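You operate a simulated robot arm through the tools that you are given. There is no shell and no other tool.

The job below is to be done with a simulated robot arm. You get a single attempt, and the scene is never put back.

## Task
Stamp HELLO on the white card in yellow ink, then cap the pad.
Fine: the words run across the card, upright; put the stamp back.

It is judged by the outcome, as a careful person would: the job done as asked, and still so three seconds after it is handed in. It fails if anything else is knocked over, pushed out of place, dropped, spilled or broken. Lids that push on must go on centred and level and be pressed home; caps that screw on are set level and turned clockwise until they are tight.

## Robot
A 7-joint arm with a two-finger parallel gripper, fixed in place. Base frame: the origin is on the floor under the middle of its stand, x ahead of it, y to its left, z up; the work surface is at about z = 750. Readings come in mm, rad, newtons and seconds.
With the tool pointing down near the work surface it reaches from about 100 to 660 mm from the base axis. Its first joint turns from -1.152 to 1.152 rad. Payload 1.57 kg.
Tool frame: the origin (TCP) lies between the finger pads and is the grasp point; the fingertips stand 30 mm ahead of it; z points along the fingers, y is the line along which they close. Largest opening 80 mm; finger width 17, thickness 12; the body of the gripper, 40 by 82 mm, starts 80 mm behind the TCP.
Orientation is told as [roll, pitch, yaw] about the base's x, y, z axes, in that order, counted from this pose: with the fingers straight down and closing along the base's y, the tool's x points along the base's -x, its y along +y and its z along -z.

## Interface
- The arm moves only by the tool arm_command. Its argument "deltas" is a list of rows, each a list of 7 numbers: the opening in per cent of the stroke, from 0 (shut) to 100 (fully open), then the shift along the tool's x, y, z in units of 40 mm (1.0 is 40 mm), then the turn, a rotation vector about the tool's x, y, z in units of 6 degrees (1.0 is 6 degrees). In form: [[fingers, dx, dy, dz, ax, ay, az], ...]. A call has 1 to 20 rows; each row shifts and turns the commanded pose from where the row before left it, along the tool's axes as they then stand. A call with a number of a shift or a turn outside -1 to 1 is refused whole. Each row takes 0.2 s and may step no farther than 50 mm and 0.15 rad from the row before; otherwise, or with a gripper value out of range, the whole call is refused. Where a pose cannot be reached the arm comes as near as it can. A force on the tool above 40 N (or 10 N above the force at the start of the call, whichever is more), or a blocked arm, ends the call early, and 0.2 s more pass. The fingers move at their own pace (about 72 mm/s each) and stop on an object; they squeeze with about 29 N. The grip force told is the motor's: it shows also when the fingers shut on nothing. Time passes only in rows, and 0.2 s behind the last, so rows that do not move let the fingers close. It gives the time, the measured TCP pose, the force on the tool (base axes), the opening and the grip force at its end, in the units of the frame above (readings bear some noise), with the torque about the TCP (base axes, N m) and any sound that the robot's microphone picked up, and new pictures: "views" is both (left out), scene, wrist or none.
- Cameras (640 x 400 px; columns grow to the right, rows downward): "scene" is fixed at [48.5, 432.8, 1409.4]; the picture's right is [-0.80, -0.60, 0.00], its down [-0.42, 0.56, -0.72] and it looks along [0.43, -0.57, -0.70] (base axes); focal length 308 px, centre (320, 200). "wrist" rides on the gripper at [72, -7, -122] in the tool frame; the picture's right is [0.09, 1.00, 0.00], its down [-0.84, 0.08, -0.54] and it looks along [-0.54, 0.05, 0.84] (tool axes); focal length 238 px, centre (320, 200). There is no depth. A picture from a camera that has moved, and an enlarged one, comes with that camera's place and axes in the base frame and with its lens.
- zoom(camera, box): a new picture of the part [left, top, right, bottom] of that camera's present view, enlarged. The clock stands still meanwhile.
- finish_job(): hands the job in; it is judged then, once.

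Nothing tells you positions but the pictures and the camera data. Unless the task says otherwise, let go and move clear before handing in.

The tools are called after "Call:" by a JSON object that holds its "fn" and its "kwargs". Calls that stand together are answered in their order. arm_command: Moves the arm, as the interface text tells. Its arguments: {"type":"object","properties":{"deltas":{"type":"array","items":{"type":"array","items":{"type":"number"}}},"views":{"type":"string","enum":["both","scene","wrist","none"]}},"required":["deltas"]} The other tools are called the same way: zoom (camera, box) takes an enlarged picture of a part of a camera's view; finish_job () hands the job in.

At the start:

```text
time_s: 0.0
tool_pos: [442.6, 86.4, 1032.5]
ee_rot: [-0.001, 0.001, 0.001]
ft_force: [0.4, 0.1, 0.3]
ft_torque: [0.0, -0.01, -0.02]
gripper_width: 80.0
grasp_force: 0.1
```

scene: 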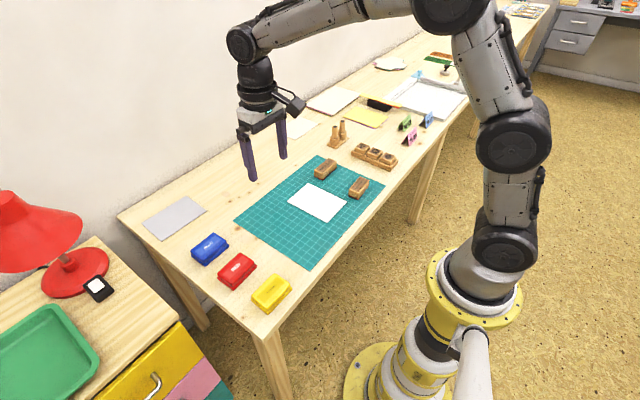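
wrist: 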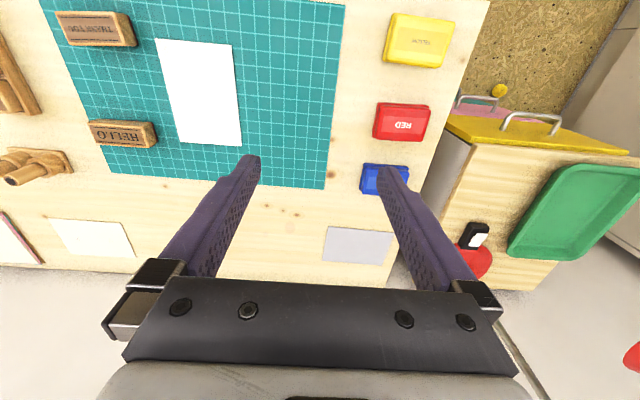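

I see a table with a green cutting mat, a white card on it, two wooden stamps near the card (one reads HELLO), and three ink pads (blue, red, yellow) that appear to have lids on. I'll zoom in to look closely before moving.

Call:
{"fn": "zoom", "kwargs": {"camera": "wrist", "box": [40, 0, 260, 190]}}

Call:
{"fn": "zoom", "kwargs": {"camera": "wrist", "box": [340, 0, 480, 200]}}

Call:
{"fn": "zoom", "kwargs": {"camera": "scene", "box": [280, 110, 410, 230]}}

Call:
{"fn": "zoom", "kwargs": {"camera": "scene", "box": [180, 220, 310, 320]}}

```text
2.11 times, centred on (150, 95) of wrist
camera zoom: at [369.6, 80.1, 1153.8], right [-0.09, 1.0, 0.0], down [0.84, 0.08, 0.54], along [0.54, 0.05, -0.84], focal length 502 px, centre (678, 421)
```

zoom: 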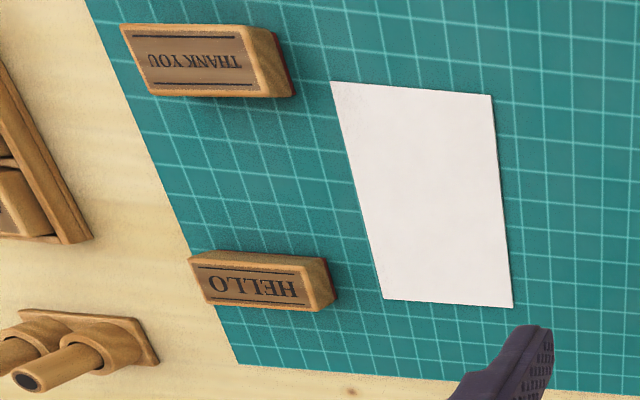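

```text
2.00 times, centred on (410, 100) of wrist
camera zoom: at [369.6, 80.1, 1153.8], right [-0.09, 1.0, 0.0], down [0.84, 0.08, 0.54], along [0.54, 0.05, -0.84], focal length 477 px, centre (140, 400)
```

zoom: 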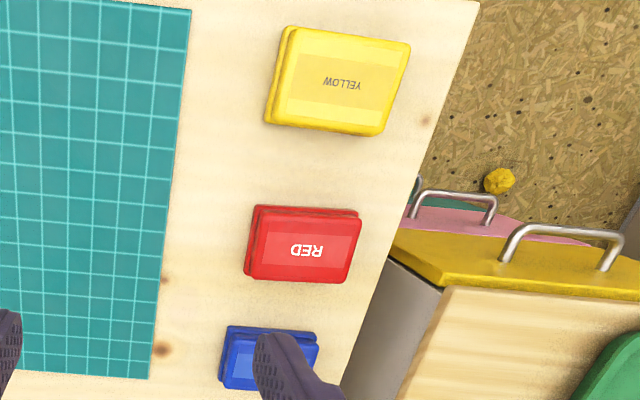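

```text
3.33 times, centred on (345, 170) of scene
camera zoom: at [48.5, 432.8, 1409.4], right [-0.8, -0.6, 0.0], down [-0.42, 0.56, -0.72], along [0.43, -0.57, -0.7], focal length 1027 px, centre (237, 300)
```

zoom: 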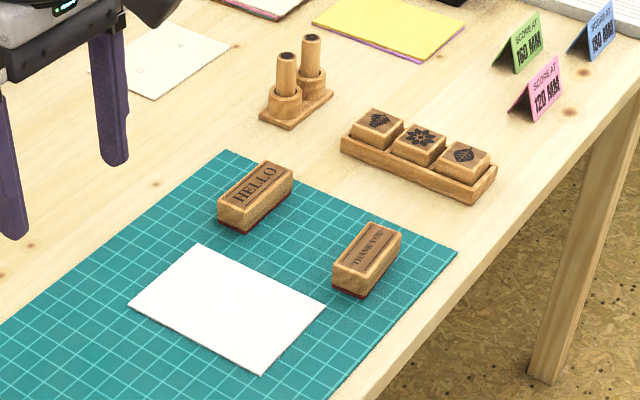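

```text
4.00 times, centred on (245, 270) of scene
camera zoom: at [48.5, 432.8, 1409.4], right [-0.8, -0.6, 0.0], down [-0.42, 0.56, -0.72], along [0.43, -0.57, -0.7], focal length 1232 px, centre (620, -80)
```

zoom: 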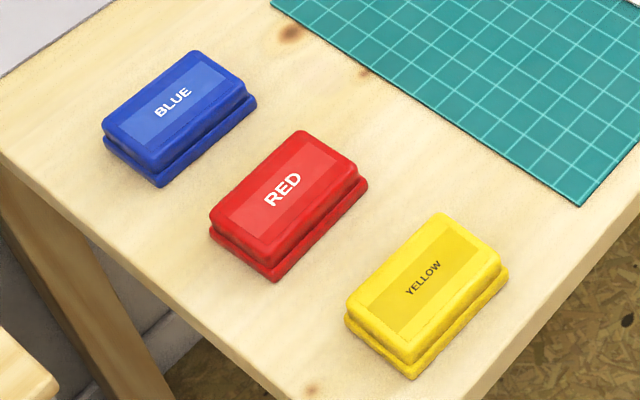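

The pads are all lidded. By my estimate the yellow pad is near (353, 213), the HELLO stamp near (510, -215) with its text reading toward -y, and the card spans roughly x 380–528, y -146 to -42. I'll turn the gripper to close along x and look from above the yellow pad.

Call:
{"fn": "arm_command", "kwargs": {"deltas": [[100, 0.448, 0.633, 0.513, 0, 0, 0], [100, 0.448, 0.633, 0.513, 0, 0, 0], [100, 0.448, 0.633, 0.513, 0, 0, 0], [100, 0.448, 0.633, 0.513, 0, 0, 0], [100, 0.448, 0.633, 0.513, 0, 0, 0], [100, 0, 0, 0, 0, 0, 1], [100, 0, 0, 0, 0, 0, 1], [100, 0, 0, 0, 0, 0, 1], [100, 0, 0, 0, 0, 0, 1], [100, 0, 0, 0, 0, 0, 1], [100, 0, 0, 0, 0, 0, 1], [100, 0, 0, 0, 0, 0, 1], [100, 0, 0, 0, 0, 0, 1], [100, 0, 0, 0, 0, 0, 1], [100, 0, 0, 0, 0, 0, 1], [100, 0, 0, 0, 0, 0, 1], [100, 0, 0, 0, 0, 0, 1], [100, 0, 0, 0, 0, 0, 1], [100, 0, 0, 0, 0, 0, 1], [100, 0, 0, 0, 0, 0, 1]]}}

```text
time_s: 4.2
tool_pos: [352.7, 212.8, 929.2]
ee_rot: [0.0, -0.001, -1.571]
ft_force: [-0.6, -0.1, -0.8]
ft_torque: [0.03, -0.02, -0.01]
gripper_width: 79.8
grasp_force: 0.0
camera wrist: at [344.9, 285.0, 1051.5], right [1.0, 0.09, 0.0], down [0.08, -0.84, 0.54], along [0.05, -0.54, -0.84], focal length 238 px, centre (320, 200)
```

scene: 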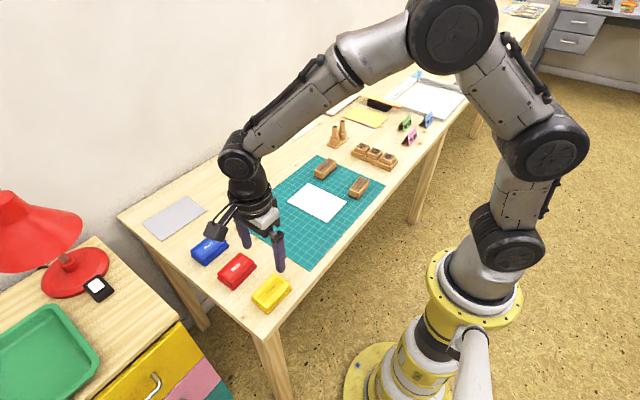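
wrist: 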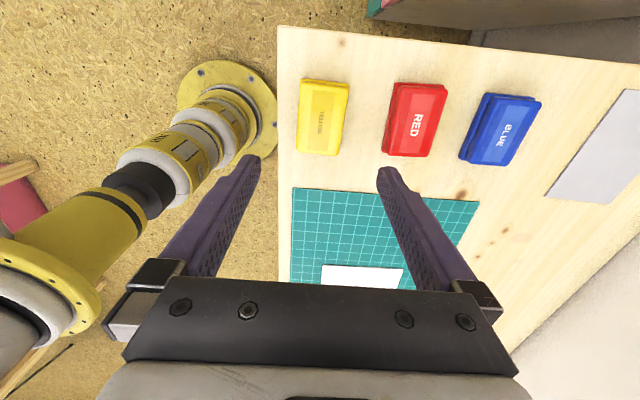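

The turn worked and the yellow pad is visible. I'll zoom in to measure the lid more exactly.

Call:
{"fn": "zoom", "kwargs": {"camera": "wrist", "box": [280, 65, 370, 170]}}

Call:
{"fn": "zoom", "kwargs": {"camera": "scene", "box": [245, 265, 300, 320]}}

Call:
{"fn": "zoom", "kwargs": {"camera": "scene", "box": [305, 145, 380, 205]}}

```text
3.81 times, centred on (325, 118) of wrist
camera zoom: at [344.9, 285.0, 1051.5], right [1.0, 0.09, 0.0], down [0.08, -0.84, 0.54], along [0.05, -0.54, -0.84], focal length 908 px, centre (301, 514)
```

zoom: 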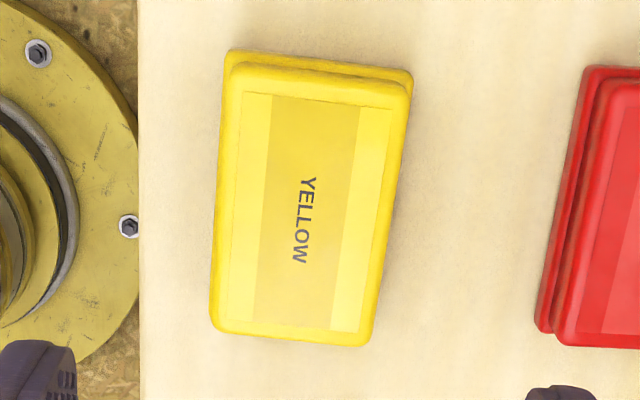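

```text
7.27 times, centred on (272, 292) of scene
camera zoom: at [48.5, 432.8, 1409.4], right [-0.8, -0.6, 0.0], down [-0.42, 0.56, -0.72], along [0.43, -0.57, -0.7], focal length 2241 px, centre (666, -473)
```

zoom: 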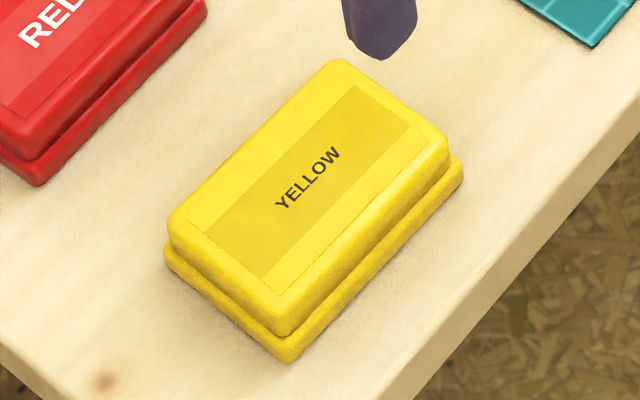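

```text
6.67 times, centred on (342, 175) of scene
camera zoom: at [48.5, 432.8, 1409.4], right [-0.8, -0.6, 0.0], down [-0.42, 0.56, -0.72], along [0.43, -0.57, -0.7], focal length 2054 px, centre (170, 367)
```

zoom: 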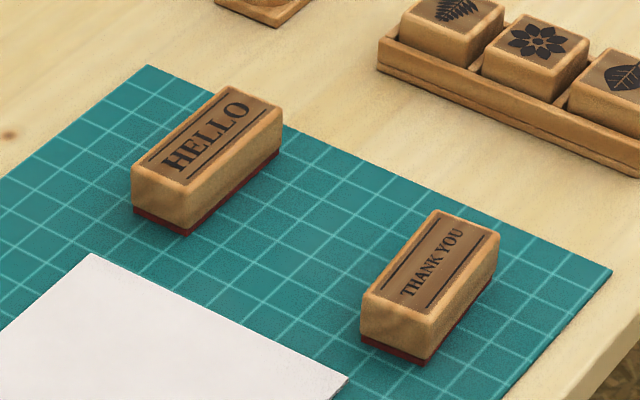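

The lid spans about x 326–378, y 173–252, with its top near z 773. I'll come down to just above it and look again.

Call:
{"fn": "arm_command", "kwargs": {"deltas": [[100, 0, 0, 1, 0, 0, 0], [100, 0, 0, 1, 0, 0, 0], [100, 0, 0, 1, 0, 0, 0], [100, 0, 0, 0, 0, 0, 0]]}}

```text
time_s: 5.2
tool_pos: [353.4, 212.4, 809.4]
ee_rot: [0.0, 0.0, -1.572]
ft_force: [-0.5, 1.2, -0.7]
ft_torque: [0.04, -0.02, -0.02]
gripper_width: 80.2
grasp_force: 0.0
camera wrist: at [345.9, 284.9, 930.9], right [1.0, 0.09, 0.0], down [0.08, -0.84, 0.54], along [0.05, -0.54, -0.84], focal length 238 px, centre (320, 200)
```

scene: 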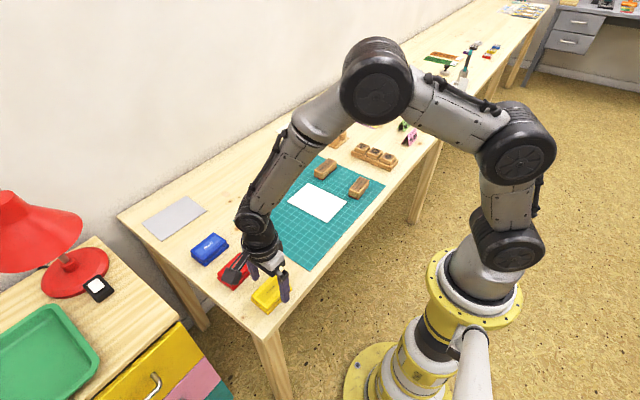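
wrist: 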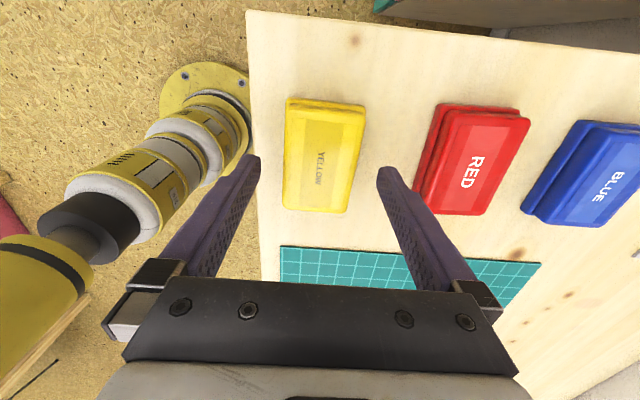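

Call:
{"fn": "zoom", "kwargs": {"camera": "wrist", "box": [260, 80, 420, 230]}}

Call:
{"fn": "zoom", "kwargs": {"camera": "scene", "box": [225, 240, 315, 320]}}

```text
2.67 times, centred on (340, 155) of wrist
camera zoom: at [345.9, 284.9, 930.9], right [1.0, 0.09, 0.0], down [0.08, -0.84, 0.54], along [0.05, -0.54, -0.84], focal length 636 px, centre (267, 320)
```

zoom: 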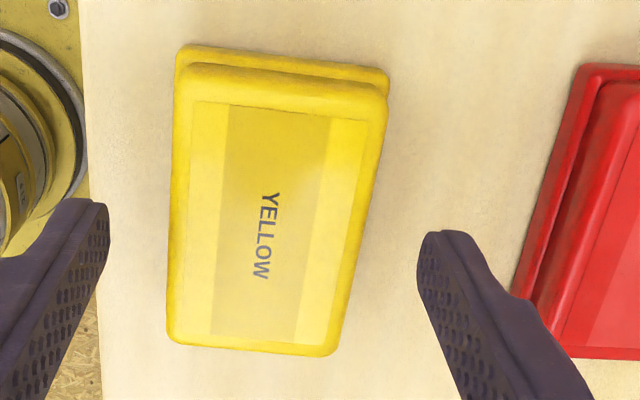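

```text
5.00 times, centred on (270, 280) of scene
camera zoom: at [48.5, 432.8, 1409.4], right [-0.8, -0.6, 0.0], down [-0.42, 0.56, -0.72], along [0.43, -0.57, -0.7], focal length 1540 px, centre (570, -200)
```

zoom: 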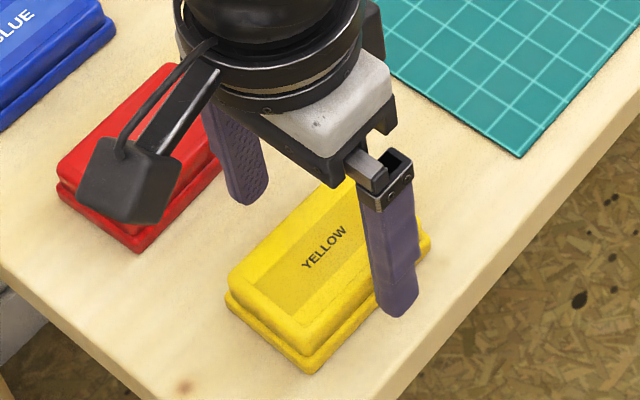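

Lid centre is about (352.5, 212) with its seam near z 760. I'll lower the fingertips beside the lid only (tips at about z 763) and close.

Call:
{"fn": "arm_command", "kwargs": {"deltas": [[100, 0, -0.02, 0.2, 0, 0, 0], [100, 0, 0, 0.2, 0, 0, 0], [100, 0, 0, 0, 0, 0, 0]]}}

```text
time_s: 6.0
tool_pos: [351.3, 213.2, 793.8]
ee_rot: [0.0, -0.001, -1.571]
ft_force: [-1.0, 0.4, -0.4]
ft_torque: [0.0, -0.03, 0.01]
gripper_width: 80.2
grasp_force: 0.1
camera wrist: at [344.1, 285.1, 914.6], right [1.0, 0.09, 0.0], down [0.08, -0.84, 0.54], along [0.05, -0.54, -0.84], focal length 238 px, centre (320, 200)
```

scene: 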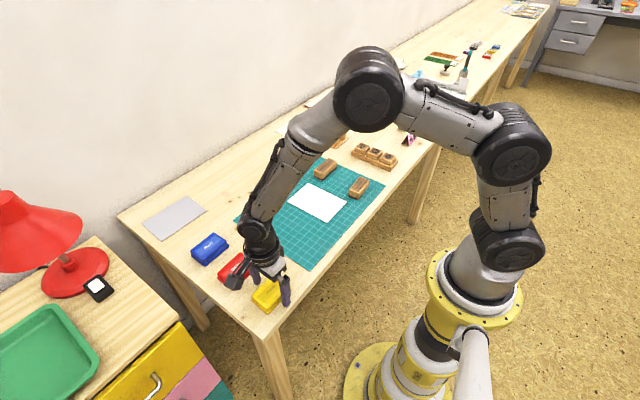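
wrist: 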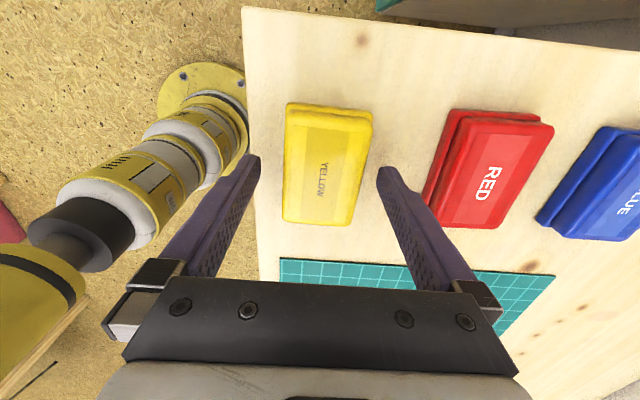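

The fingers straddle the lid. I'll close most of the way first and check that it's centred.

Call:
{"fn": "arm_command", "kwargs": {"deltas": [[72, 0, 0, 0, 0, 0, 0], [70, 0, 0, 0, 0, 0, 0], [70, 0, 0, 0, 0, 0, 0]]}}

Call:
{"fn": "zoom", "kwargs": {"camera": "wrist", "box": [240, 80, 420, 240]}}

Call:
{"fn": "zoom", "kwargs": {"camera": "scene", "box": [225, 240, 315, 320]}}

```text
time_s: 6.8
tool_pos: [352.0, 213.8, 793.0]
ee_rot: [-0.001, 0.0, -1.571]
ft_force: [-0.8, 0.1, -0.7]
ft_torque: [0.03, -0.01, -0.01]
gripper_width: 55.9
grasp_force: 0.0
camera wrist: at [344.2, 285.0, 914.7], right [1.0, 0.09, 0.0], down [0.08, -0.84, 0.54], along [0.05, -0.54, -0.84], focal length 238 px, centre (320, 200)
```

scene: 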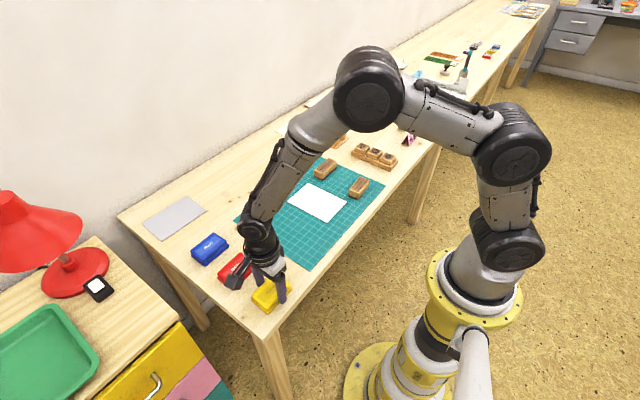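
wrist: 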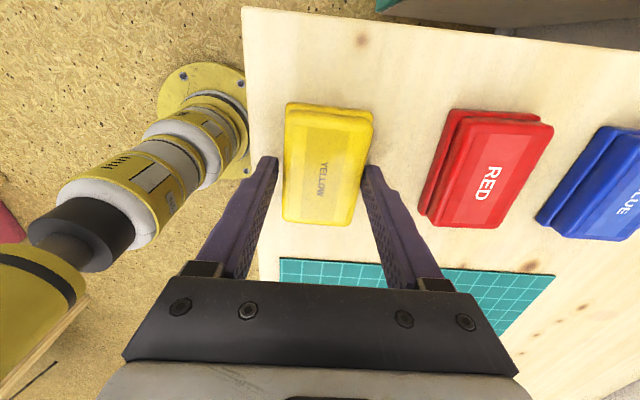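

```text
2.50 times, centred on (330, 160) of wrist
camera zoom: at [344.2, 285.0, 914.7], right [1.0, 0.09, 0.0], down [0.08, -0.84, 0.54], along [0.05, -0.54, -0.84], focal length 596 px, centre (295, 300)
```

zoom: 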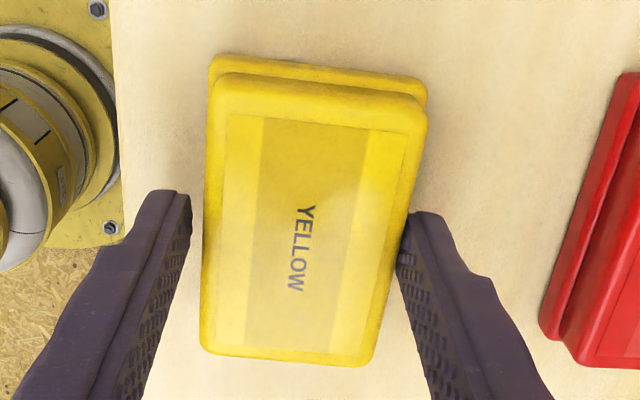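

```text
5.00 times, centred on (270, 280) of scene
camera zoom: at [48.5, 432.8, 1409.4], right [-0.8, -0.6, 0.0], down [-0.42, 0.56, -0.72], along [0.43, -0.57, -0.7], focal length 1540 px, centre (570, -200)
```

zoom: 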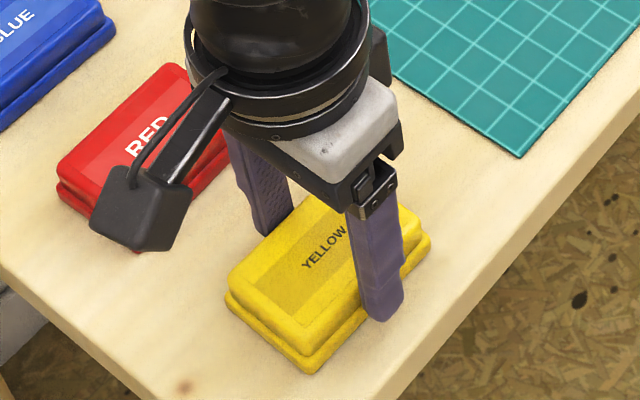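

The lid sits about 1 mm toward +x relative to the fingers. I'll shift slightly, then close and squeeze.

Call:
{"fn": "arm_command", "kwargs": {"deltas": [[70, 0, 0.03, 0, 0, 0, 0], [67, 0, 0, 0, 0, 0, 0], [64, 0, 0, 0, 0, 0, 0], [50, 0, 0, 0, 0, 0, 0], [50, 0, 0, 0, 0, 0, 0], [50, 0, 0, 0, 0, 0, 0]]}}

Call:
{"fn": "zoom", "kwargs": {"camera": "wrist", "box": [240, 80, 420, 240]}}

```text
time_s: 8.2
tool_pos: [353.0, 213.4, 793.0]
ee_rot: [0.001, 0.0, -1.571]
ft_force: [0.4, -0.1, 0.4]
ft_torque: [-0.01, 0.02, -0.03]
gripper_width: 51.3
grasp_force: 29.0
heard: snap
camera wrist: at [345.4, 285.0, 915.0], right [1.0, 0.09, 0.0], down [0.08, -0.84, 0.54], along [0.05, -0.54, -0.84], focal length 238 px, centre (320, 200)
```

scene: 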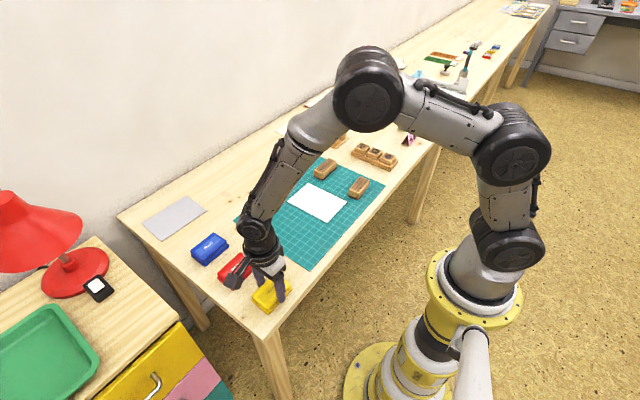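
wrist: 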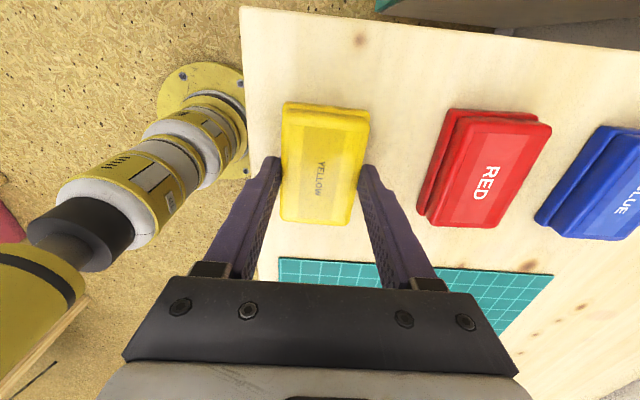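

```text
2.50 times, centred on (330, 160) of wrist
camera zoom: at [345.4, 285.0, 915.0], right [1.0, 0.09, 0.0], down [0.08, -0.84, 0.54], along [0.05, -0.54, -0.84], focal length 596 px, centre (295, 300)
```

zoom: 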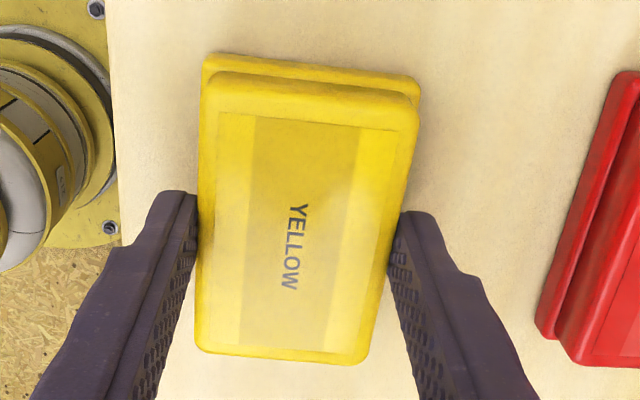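

Gripped at 51.3 mm, and a snap was heard. I'll lift slowly and check that the base stays on the table.

Call:
{"fn": "arm_command", "kwargs": {"deltas": [[50, 0, 0, -0.05, 0, 0, 0], [50, 0, 0, -0.1, 0, 0, 0], [50, 0, 0, -0.1, 0, 0, 0], [50, 0, 0, 0, 0, 0, 0]]}}

Call:
{"fn": "zoom", "kwargs": {"camera": "wrist", "box": [240, 80, 420, 240]}}

Call:
{"fn": "zoom", "kwargs": {"camera": "scene", "box": [225, 240, 315, 320]}}

```text
time_s: 9.2
tool_pos: [353.4, 214.1, 802.5]
ee_rot: [0.0, 0.0, -1.569]
ft_force: [0.5, 0.4, -0.7]
ft_torque: [0.01, 0.01, 0.02]
gripper_width: 51.0
grasp_force: 29.2
camera wrist: at [345.4, 285.5, 924.9], right [1.0, 0.09, 0.0], down [0.08, -0.84, 0.54], along [0.05, -0.54, -0.84], focal length 238 px, centre (320, 200)
```

scene: 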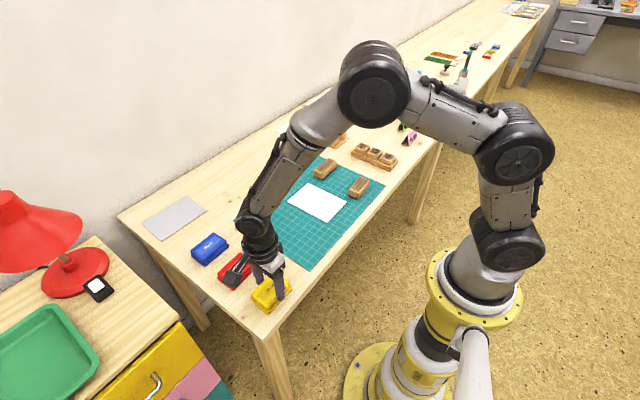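
wrist: 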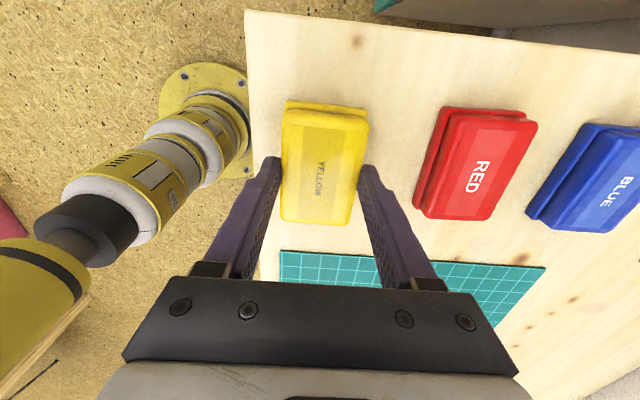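

```text
2.50 times, centred on (330, 160) of wrist
camera zoom: at [345.4, 285.5, 924.9], right [1.0, 0.09, 0.0], down [0.08, -0.84, 0.54], along [0.05, -0.54, -0.84], focal length 596 px, centre (295, 300)
```

zoom: 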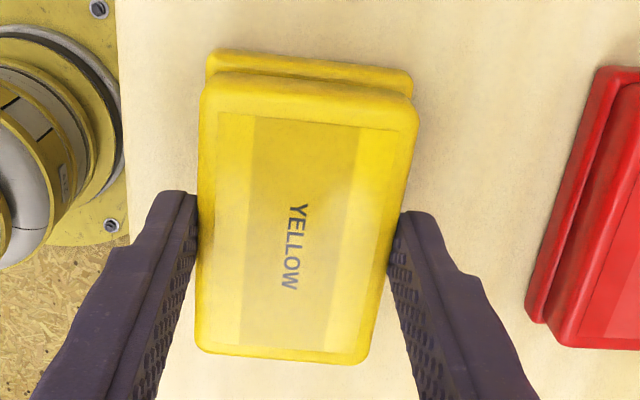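

```text
5.00 times, centred on (270, 280) of scene
camera zoom: at [48.5, 432.8, 1409.4], right [-0.8, -0.6, 0.0], down [-0.42, 0.56, -0.72], along [0.43, -0.57, -0.7], focal length 1540 px, centre (570, -200)
```

zoom: 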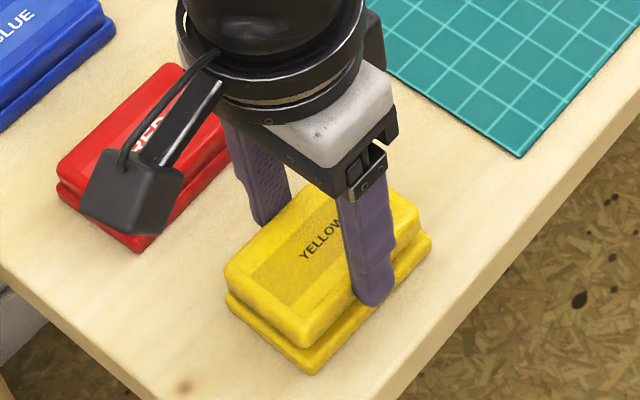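

The lid is coming off cleanly and the base stays put. I'll lift it higher and look at the open pad.

Call:
{"fn": "arm_command", "kwargs": {"deltas": [[50, 0, 0, -0.3, 0, 0, 0], [50, 0, 0, -0.5, 0, 0, 0], [50, 0, 0, -1, 0, 0, 0], [50, 0, 0, -1, 0, 0, 0], [50, 0, 0, 0, 0, 0, 0]]}}

Call:
{"fn": "zoom", "kwargs": {"camera": "scene", "box": [215, 220, 315, 320]}}

Call:
{"fn": "zoom", "kwargs": {"camera": "wrist", "box": [240, 60, 420, 240]}}

```text
time_s: 10.4
tool_pos: [351.8, 213.5, 916.8]
ee_rot: [0.001, 0.001, -1.57]
ft_force: [0.7, -0.3, 0.8]
ft_torque: [0.0, -0.01, 0.01]
gripper_width: 39.9
grasp_force: 0.0
camera wrist: at [343.7, 284.9, 1038.3], right [1.0, 0.09, 0.0], down [0.08, -0.84, 0.54], along [0.05, -0.54, -0.84], focal length 238 px, centre (320, 200)
```

scene: 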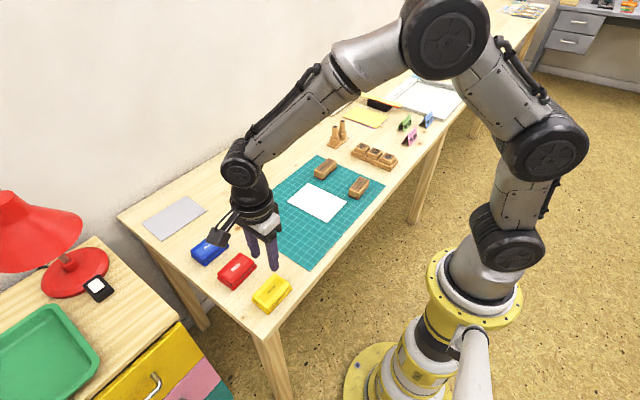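
wrist: 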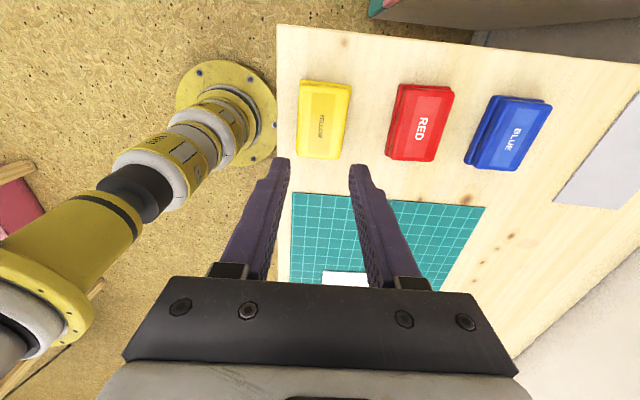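

```text
4.00 times, centred on (265, 270) of scene
camera zoom: at [48.5, 432.8, 1409.4], right [-0.8, -0.6, 0.0], down [-0.42, 0.56, -0.72], along [0.43, -0.57, -0.7], focal length 1232 px, centre (540, -80)
```

zoom: 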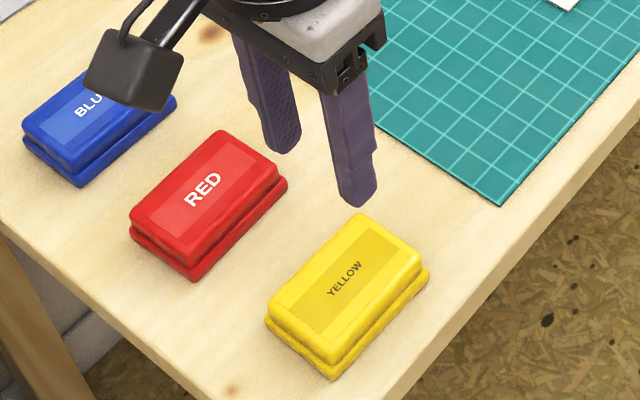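

```text
2.22 times, centred on (330, 150) of wrist
camera zoom: at [343.7, 284.9, 1038.3], right [1.0, 0.09, 0.0], down [0.08, -0.84, 0.54], along [0.05, -0.54, -0.84], focal length 530 px, centre (298, 311)
```

zoom: 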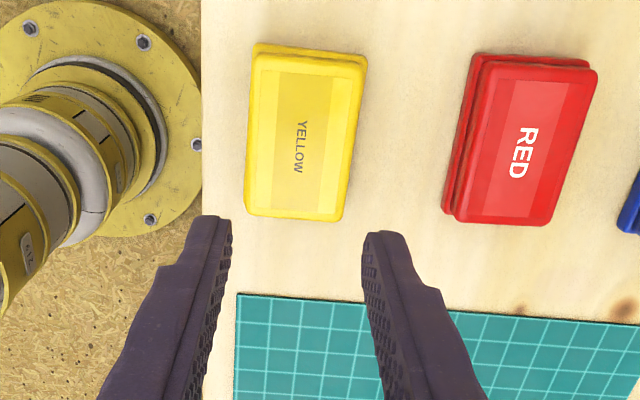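

The lid slipped from the tips during the faster lift and appears to have settled back in exactly its place. I'll re-grip it deeper, staying above the base's flange, and lift gently.

Call:
{"fn": "arm_command", "kwargs": {"deltas": [[100, 0, 0, 0, 0, 0, 0], [100, 0, 0, 0, 0, 0, 0], [100, 0, 0, 1, 0, 0, 0], [100, 0, 0.03, 1, 0, 0, 0], [100, 0, 0, 0.8, 0, 0, 0], [100, 0, 0, 0.2, 0, 0, 0], [100, 0, 0, 0, 0, 0, 0]]}}

Call:
{"fn": "zoom", "kwargs": {"camera": "scene", "box": [245, 265, 300, 320]}}

Call:
{"fn": "zoom", "kwargs": {"camera": "wrist", "box": [240, 80, 420, 240]}}

```text
time_s: 12.0
tool_pos: [356.3, 214.6, 793.0]
ee_rot: [0.0, -0.001, -1.572]
ft_force: [-0.2, 0.2, 0.0]
ft_torque: [0.01, -0.02, -0.02]
gripper_width: 80.1
grasp_force: 0.1
camera wrist: at [347.4, 285.7, 914.6], right [1.0, 0.09, 0.0], down [0.08, -0.84, 0.54], along [0.05, -0.54, -0.84], focal length 238 px, centre (320, 200)
```

scene: 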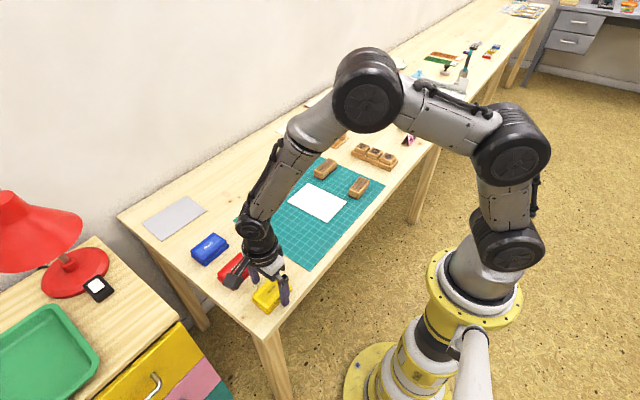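
wrist: 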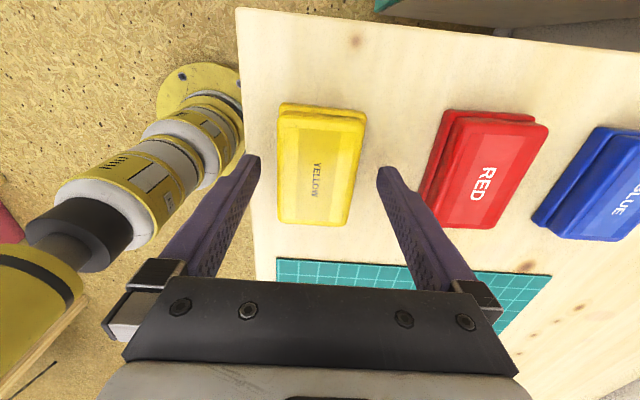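

```text
7.27 times, centred on (272, 292) of scene
camera zoom: at [48.5, 432.8, 1409.4], right [-0.8, -0.6, 0.0], down [-0.42, 0.56, -0.72], along [0.43, -0.57, -0.7], focal length 2241 px, centre (666, -473)
```

zoom: 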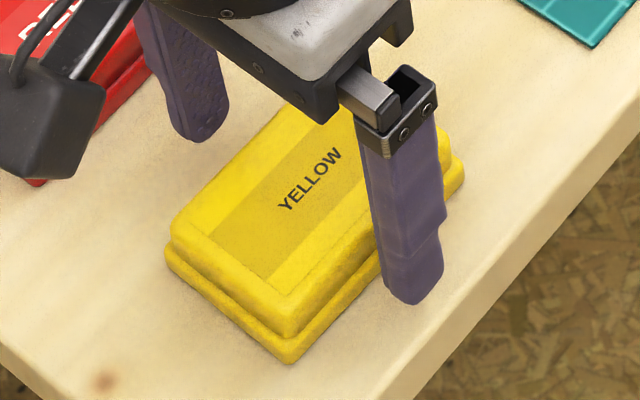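

```text
2.50 times, centred on (330, 160) of wrist
camera zoom: at [347.4, 285.7, 914.6], right [1.0, 0.09, 0.0], down [0.08, -0.84, 0.54], along [0.05, -0.54, -0.84], focal length 596 px, centre (295, 300)
```

zoom: 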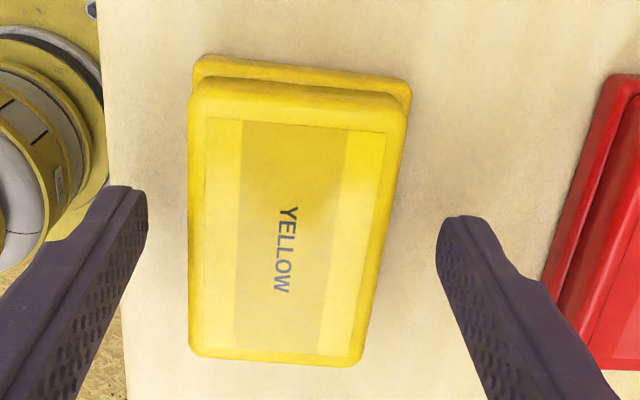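

The lid looks level and centred between the fingers. I'll close to just outside it and lower a little further.

Call:
{"fn": "arm_command", "kwargs": {"deltas": [[75, 0, 0, 0, 0, 0, 0], [70, 0, 0, 0, 0, 0, 0], [69, 0, 0, 0, 0, 0, 0], [69, 0, 0, 0.025, 0, 0, 0], [69, 0, 0, 0, 0, 0, 0]], "views": "none"}}

Call:
{"fn": "zoom", "kwargs": {"camera": "wrist", "box": [270, 120, 380, 200]}}

Call:
{"fn": "zoom", "kwargs": {"camera": "scene", "box": [245, 265, 300, 320]}}

```text
time_s: 13.2
tool_pos: [354.6, 214.6, 793.0]
ee_rot: [0.0, 0.0, -1.57]
ft_force: [0.0, 0.5, -0.8]
ft_torque: [0.03, -0.01, -0.02]
gripper_width: 55.1
grasp_force: 0.1
heard: snap
```

```text
5.00 times, centred on (325, 160) of wrist
camera zoom: at [347.1, 285.7, 914.3], right [1.0, 0.09, 0.0], down [0.08, -0.84, 0.54], along [0.05, -0.54, -0.84], focal length 1192 px, centre (295, 400)
```

zoom: 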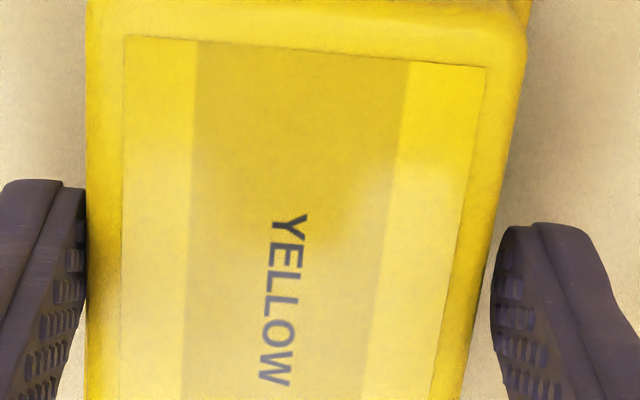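

```text
7.27 times, centred on (272, 292) of scene
camera zoom: at [48.5, 432.8, 1409.4], right [-0.8, -0.6, 0.0], down [-0.42, 0.56, -0.72], along [0.43, -0.57, -0.7], focal length 2241 px, centre (666, -473)
```

zoom: 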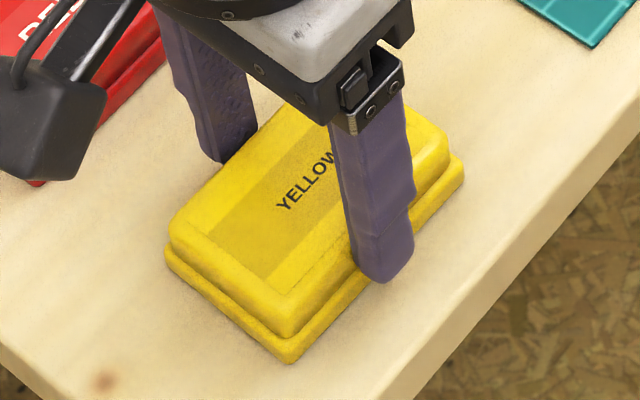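

The finger on the -x side is closer, so I'll shift about 1.2 mm toward -x and lower a touch more.

Call:
{"fn": "arm_command", "kwargs": {"deltas": [[69, 0, -0.03, 0, 0, 0, 0], [69, 0, 0, 0.03, 0, 0, 0], [69, 0, 0, 0, 0, 0, 0]], "views": "none"}}

Call:
{"fn": "zoom", "kwargs": {"camera": "wrist", "box": [270, 120, 380, 200]}}

Call:
{"fn": "zoom", "kwargs": {"camera": "scene", "box": [245, 265, 300, 320]}}

```text
time_s: 14.0
tool_pos: [352.5, 214.7, 793.1]
ee_rot: [0.001, 0.0, -1.569]
ft_force: [0.7, 0.9, 0.5]
ft_torque: [-0.01, 0.03, 0.0]
gripper_width: 55.3
grasp_force: 0.0
```

```text
5.00 times, centred on (325, 160) of wrist
camera zoom: at [345.4, 285.6, 913.9], right [1.0, 0.09, 0.0], down [0.08, -0.84, 0.54], along [0.05, -0.54, -0.84], focal length 1192 px, centre (295, 400)
```

zoom: 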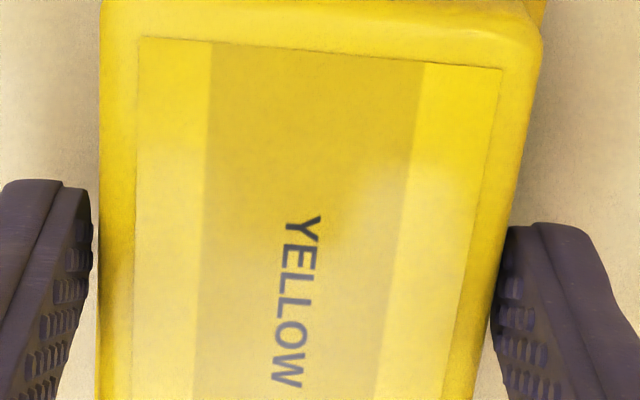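

```text
7.27 times, centred on (272, 292) of scene
camera zoom: at [48.5, 432.8, 1409.4], right [-0.8, -0.6, 0.0], down [-0.42, 0.56, -0.72], along [0.43, -0.57, -0.7], focal length 2241 px, centre (666, -473)
```

zoom: 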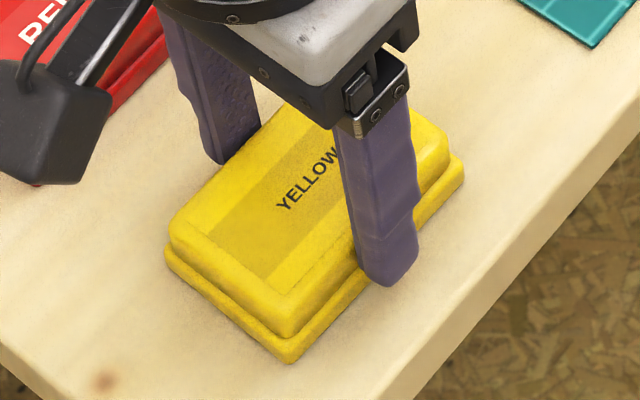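

Nicely centred now with no contact. I'll lower in small steps, watching the force.

Call:
{"fn": "arm_command", "kwargs": {"deltas": [[69, 0, 0, 0.03, 0, 0, 0], [69, 0, 0, 0, 0, 0, 0]], "views": "none"}}

Call:
{"fn": "zoom", "kwargs": {"camera": "scene", "box": [260, 275, 300, 305]}}

```text
time_s: 14.6
tool_pos: [353.3, 213.9, 791.2]
ee_rot: [0.001, 0.0, -1.57]
ft_force: [-0.7, -0.9, 4.4]
ft_torque: [-0.07, 0.08, 0.05]
gripper_width: 55.4
grasp_force: 0.2
```

```text
13.33 times, centred on (280, 290) of scene
camera zoom: at [48.5, 432.7, 1409.4], right [-0.8, -0.6, 0.0], down [-0.42, 0.56, -0.72], along [0.43, -0.57, -0.7], focal length 4108 px, centre (853, -1000)
```

zoom: 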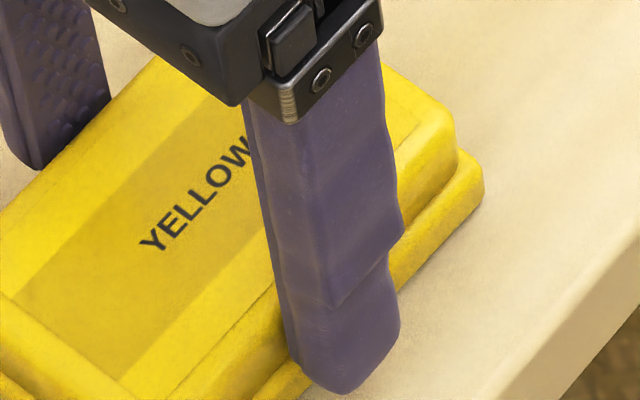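

There's light contact (4 N) with the flange, so the tips are as deep as they can go. I'll back off a hair, close, and lift slowly.

Call:
{"fn": "arm_command", "kwargs": {"deltas": [[69, 0, 0, -0.015, 0, 0, 0], [66, 0, 0, 0, 0, 0, 0], [64, 0, 0, 0, 0, 0, 0], [40, 0, 0, 0, 0, 0, 0], [40, 0, 0, 0, 0, 0, 0], [40, 0, 0, 0, 0, 0, 0]], "views": "none"}}

Call:
{"fn": "zoom", "kwargs": {"camera": "wrist", "box": [240, 80, 420, 240]}}

```text
time_s: 16.0
tool_pos: [354.5, 213.9, 792.3]
ee_rot: [0.001, 0.0, -1.571]
ft_force: [0.4, -0.3, -0.8]
ft_torque: [-0.02, -0.02, -0.01]
gripper_width: 50.6
grasp_force: 28.4
heard: snap
```

```text
2.50 times, centred on (330, 160) of wrist
camera zoom: at [345.5, 285.2, 913.9], right [1.0, 0.09, 0.0], down [0.08, -0.84, 0.54], along [0.05, -0.54, -0.84], focal length 596 px, centre (295, 300)
```

zoom: 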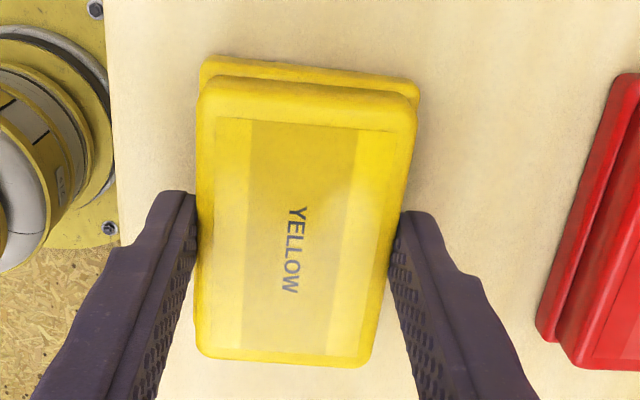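

Gripped at 50.6 mm. Lifting slowly now, in small steps.

Call:
{"fn": "arm_command", "kwargs": {"deltas": [[40, 0, 0, -0.05, 0, 0, 0], [40, 0, 0, -0.07, 0, 0, 0], [40, 0, 0, -0.1, 0, 0, 0], [40, 0, 0, -0.12, 0, 0, 0], [40, 0, 0, -0.12, 0, 0, 0], [40, 0, 0, 0, 0, 0, 0]], "views": "none"}}

Call:
{"fn": "zoom", "kwargs": {"camera": "wrist", "box": [240, 80, 420, 240]}}

Call:
{"fn": "zoom", "kwargs": {"camera": "scene", "box": [225, 240, 315, 320]}}

```text
time_s: 17.4
tool_pos: [353.8, 213.1, 811.6]
ee_rot: [-0.001, 0.001, -1.57]
ft_force: [0.0, -0.2, 0.0]
ft_torque: [0.02, -0.03, -0.02]
gripper_width: 51.0
grasp_force: 28.8
```

```text
2.50 times, centred on (330, 160) of wrist
camera zoom: at [345.5, 285.0, 932.9], right [1.0, 0.09, 0.0], down [0.08, -0.84, 0.54], along [0.05, -0.54, -0.84], focal length 596 px, centre (295, 300)
```

zoom: 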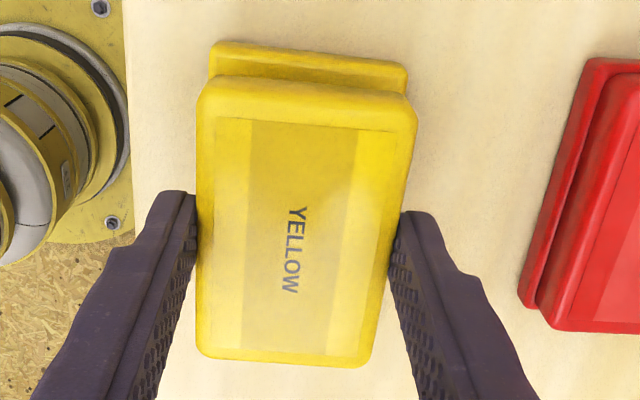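

```text
5.00 times, centred on (270, 280) of scene
camera zoom: at [48.5, 432.8, 1409.4], right [-0.8, -0.6, 0.0], down [-0.42, 0.56, -0.72], along [0.43, -0.57, -0.7], focal length 1540 px, centre (570, -200)
```

zoom: 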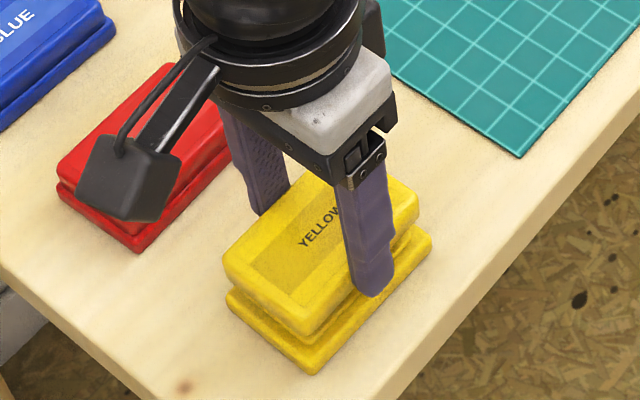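

The lid is held and the base is staying. Continuing upward gently.

Call:
{"fn": "arm_command", "kwargs": {"deltas": [[40, 0, 0, -0.12, 0, 0, 0], [40, 0, 0, -0.15, 0, 0, 0], [40, 0, 0, -0.15, 0, 0, 0], [40, 0, 0, -0.15, 0, 0, 0], [40, 0, 0, -0.15, 0, 0, 0], [40, 0, 0, -0.12, 0, 0, 0], [40, 0, 0, 0, 0, 0, 0]]}}

Call:
{"fn": "zoom", "kwargs": {"camera": "scene", "box": [225, 240, 315, 320]}}

```text
time_s: 19.0
tool_pos: [354.4, 212.6, 846.2]
ee_rot: [0.0, 0.001, -1.57]
ft_force: [0.0, -0.2, 0.0]
ft_torque: [-0.02, -0.03, 0.03]
gripper_width: 50.9
grasp_force: 29.2
camera wrist: at [346.0, 284.8, 967.3], right [1.0, 0.09, 0.0], down [0.08, -0.84, 0.54], along [0.05, -0.54, -0.84], focal length 238 px, centre (320, 200)
```

scene: 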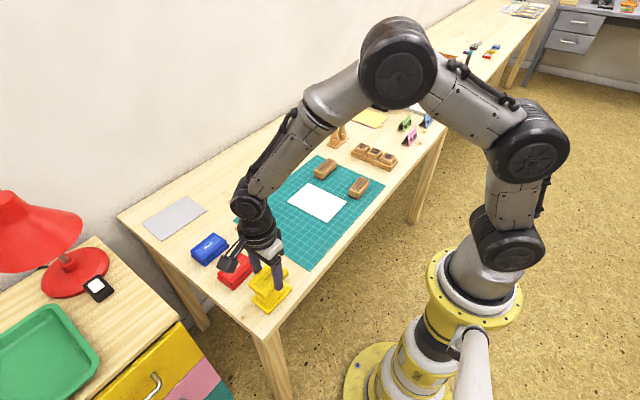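
wrist: 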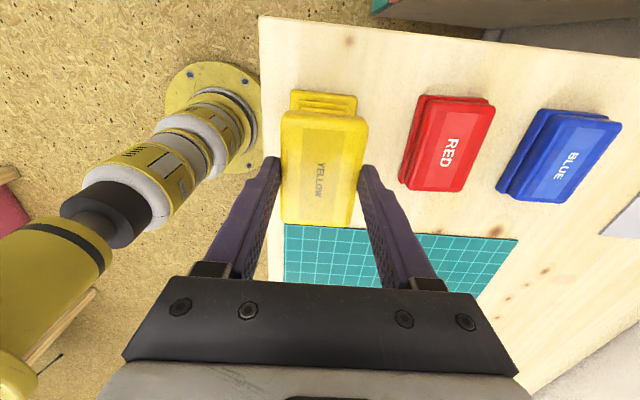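

```text
5.00 times, centred on (270, 280) of scene
camera zoom: at [48.5, 432.8, 1409.4], right [-0.8, -0.6, 0.0], down [-0.42, 0.56, -0.72], along [0.43, -0.57, -0.7], focal length 1540 px, centre (570, -200)
```

zoom: 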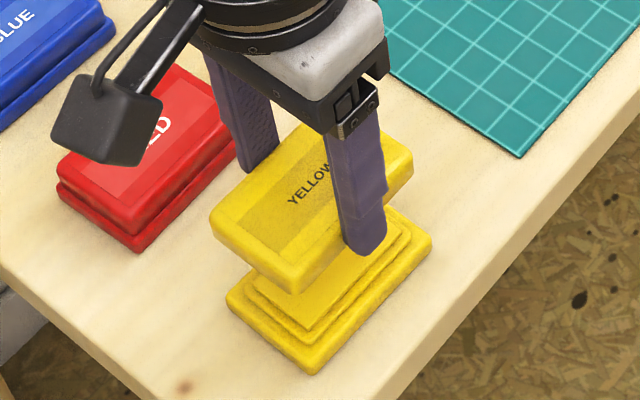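

The lid is clear, exposing the pad's raised ink bed. I'll carry the lid level over to an empty part of the mat near (440, 58).

Call:
{"fn": "arm_command", "kwargs": {"deltas": [[40, -0.1, 0.05, -0.1, 0, 0, 0], [40, -0.2, 0.11, 0, 0, 0, 0], [40, -0.3, 0.17, 0, 0, 0, 0], [40, -0.3, 0.17, 0, 0, 0, 0], [40, -0.3, 0.17, 0, 0, 0, 0], [40, -0.3, 0.17, 0, 0, 0, 0], [40, -0.3, 0.17, 0, 0, 0, 0], [40, -0.3, 0.17, 0, 0, 0, 0], [40, -0.3, 0.17, 0, 0, 0, 0], [40, -0.3, 0.17, 0, 0, 0, 0], [40, -0.3, 0.17, 0, 0, 0, 0], [40, -0.3, 0.17, 0, 0, 0, 0], [40, -0.3, 0.17, 0, 0, 0, 0], [40, -0.2, 0.1, 0, 0, 0, 0], [40, -0.1, 0.05, 0, 0, 0, 0], [40, 0, 0, 0, 0, 0, 0]]}}

Call:
{"fn": "zoom", "kwargs": {"camera": "scene", "box": [225, 180, 385, 320]}}

```text
time_s: 22.4
tool_pos: [440.1, 58.0, 848.1]
ee_rot: [0.0, 0.0, -1.571]
ft_force: [-1.2, 0.0, 0.0]
ft_torque: [0.0, -0.01, -0.04]
gripper_width: 50.7
grasp_force: 29.2
camera wrist: at [432.9, 129.6, 970.1], right [1.0, 0.09, 0.0], down [0.08, -0.84, 0.54], along [0.05, -0.54, -0.84], focal length 238 px, centre (320, 200)
```

scene: 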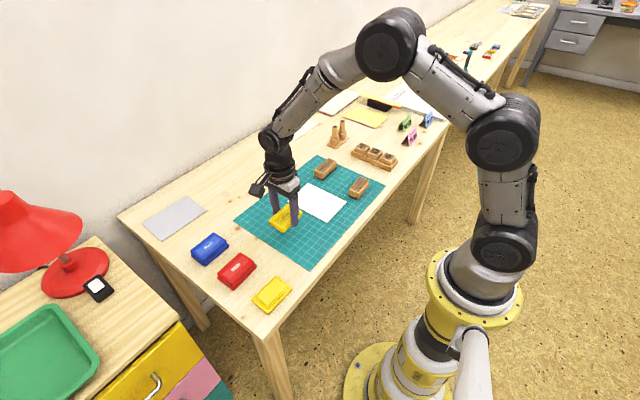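
wrist: 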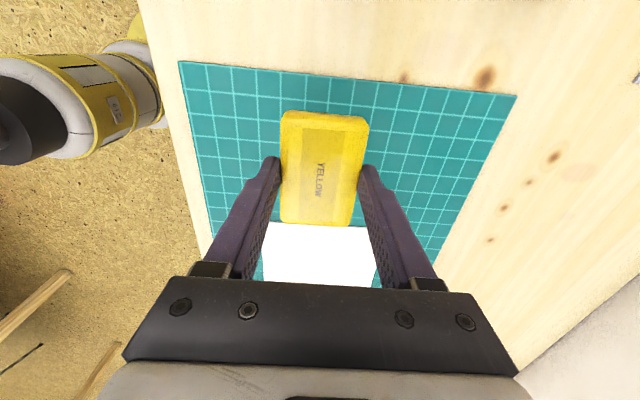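

```text
2.86 times, centred on (305, 250) of scene
camera zoom: at [48.5, 432.8, 1409.4], right [-0.8, -0.6, 0.0], down [-0.42, 0.56, -0.72], along [0.43, -0.57, -0.7], focal length 880 px, centre (363, 57)
```

zoom: 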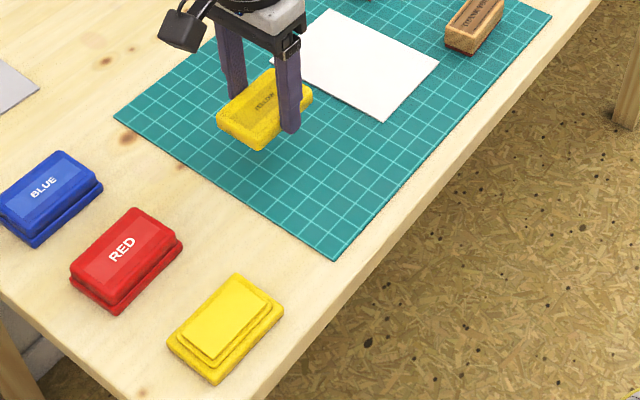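

The pad base is open and undisturbed, and the lid hangs level above bare mat. I'll lower it in stages until it just touches.

Call:
{"fn": "arm_command", "kwargs": {"deltas": [[40, 0, 0, 0.2, 0, 0, 0], [40, 0, 0, 0.3, 0, 0, 0], [40, 0, 0, 0.3, 0, 0, 0], [40, 0, 0, 0.3, 0, 0, 0], [40, 0, 0, 0.2, 0, 0, 0], [40, 0, 0, 0.1, 0, 0, 0], [40, 0, 0, 0, 0, 0, 0]], "views": "none"}}

Call:
{"fn": "arm_command", "kwargs": {"deltas": [[40, 0, 0, 0.05, 0, 0, 0], [40, 0, 0, 0, 0, 0, 0]], "views": "none"}}

Call:
{"fn": "zoom", "kwargs": {"camera": "scene", "box": [240, 180, 330, 250]}}

```text
time_s: 24.0
tool_pos: [440.7, 56.5, 792.2]
ee_rot: [0.001, 0.0, -1.57]
ft_force: [-0.2, 0.0, -0.5]
ft_torque: [0.0, -0.02, 0.0]
gripper_width: 51.2
grasp_force: 29.6
```

```text
time_s: 24.6
tool_pos: [440.1, 57.1, 790.6]
ee_rot: [-0.003, -0.002, -1.57]
ft_force: [0.6, -0.8, -0.3]
ft_torque: [0.02, -0.03, -0.01]
gripper_width: 51.0
grasp_force: 29.1
```

```text
5.71 times, centred on (285, 215) of scene
camera zoom: at [48.5, 432.8, 1409.4], right [-0.8, -0.6, 0.0], down [-0.42, 0.56, -0.72], along [0.43, -0.57, -0.7], focal length 1760 px, centre (520, 114)
```

zoom: 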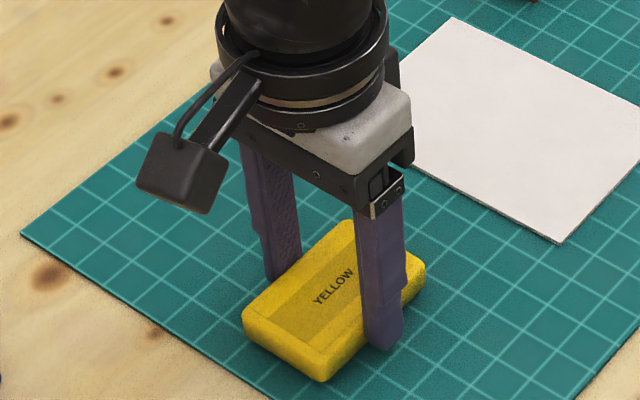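

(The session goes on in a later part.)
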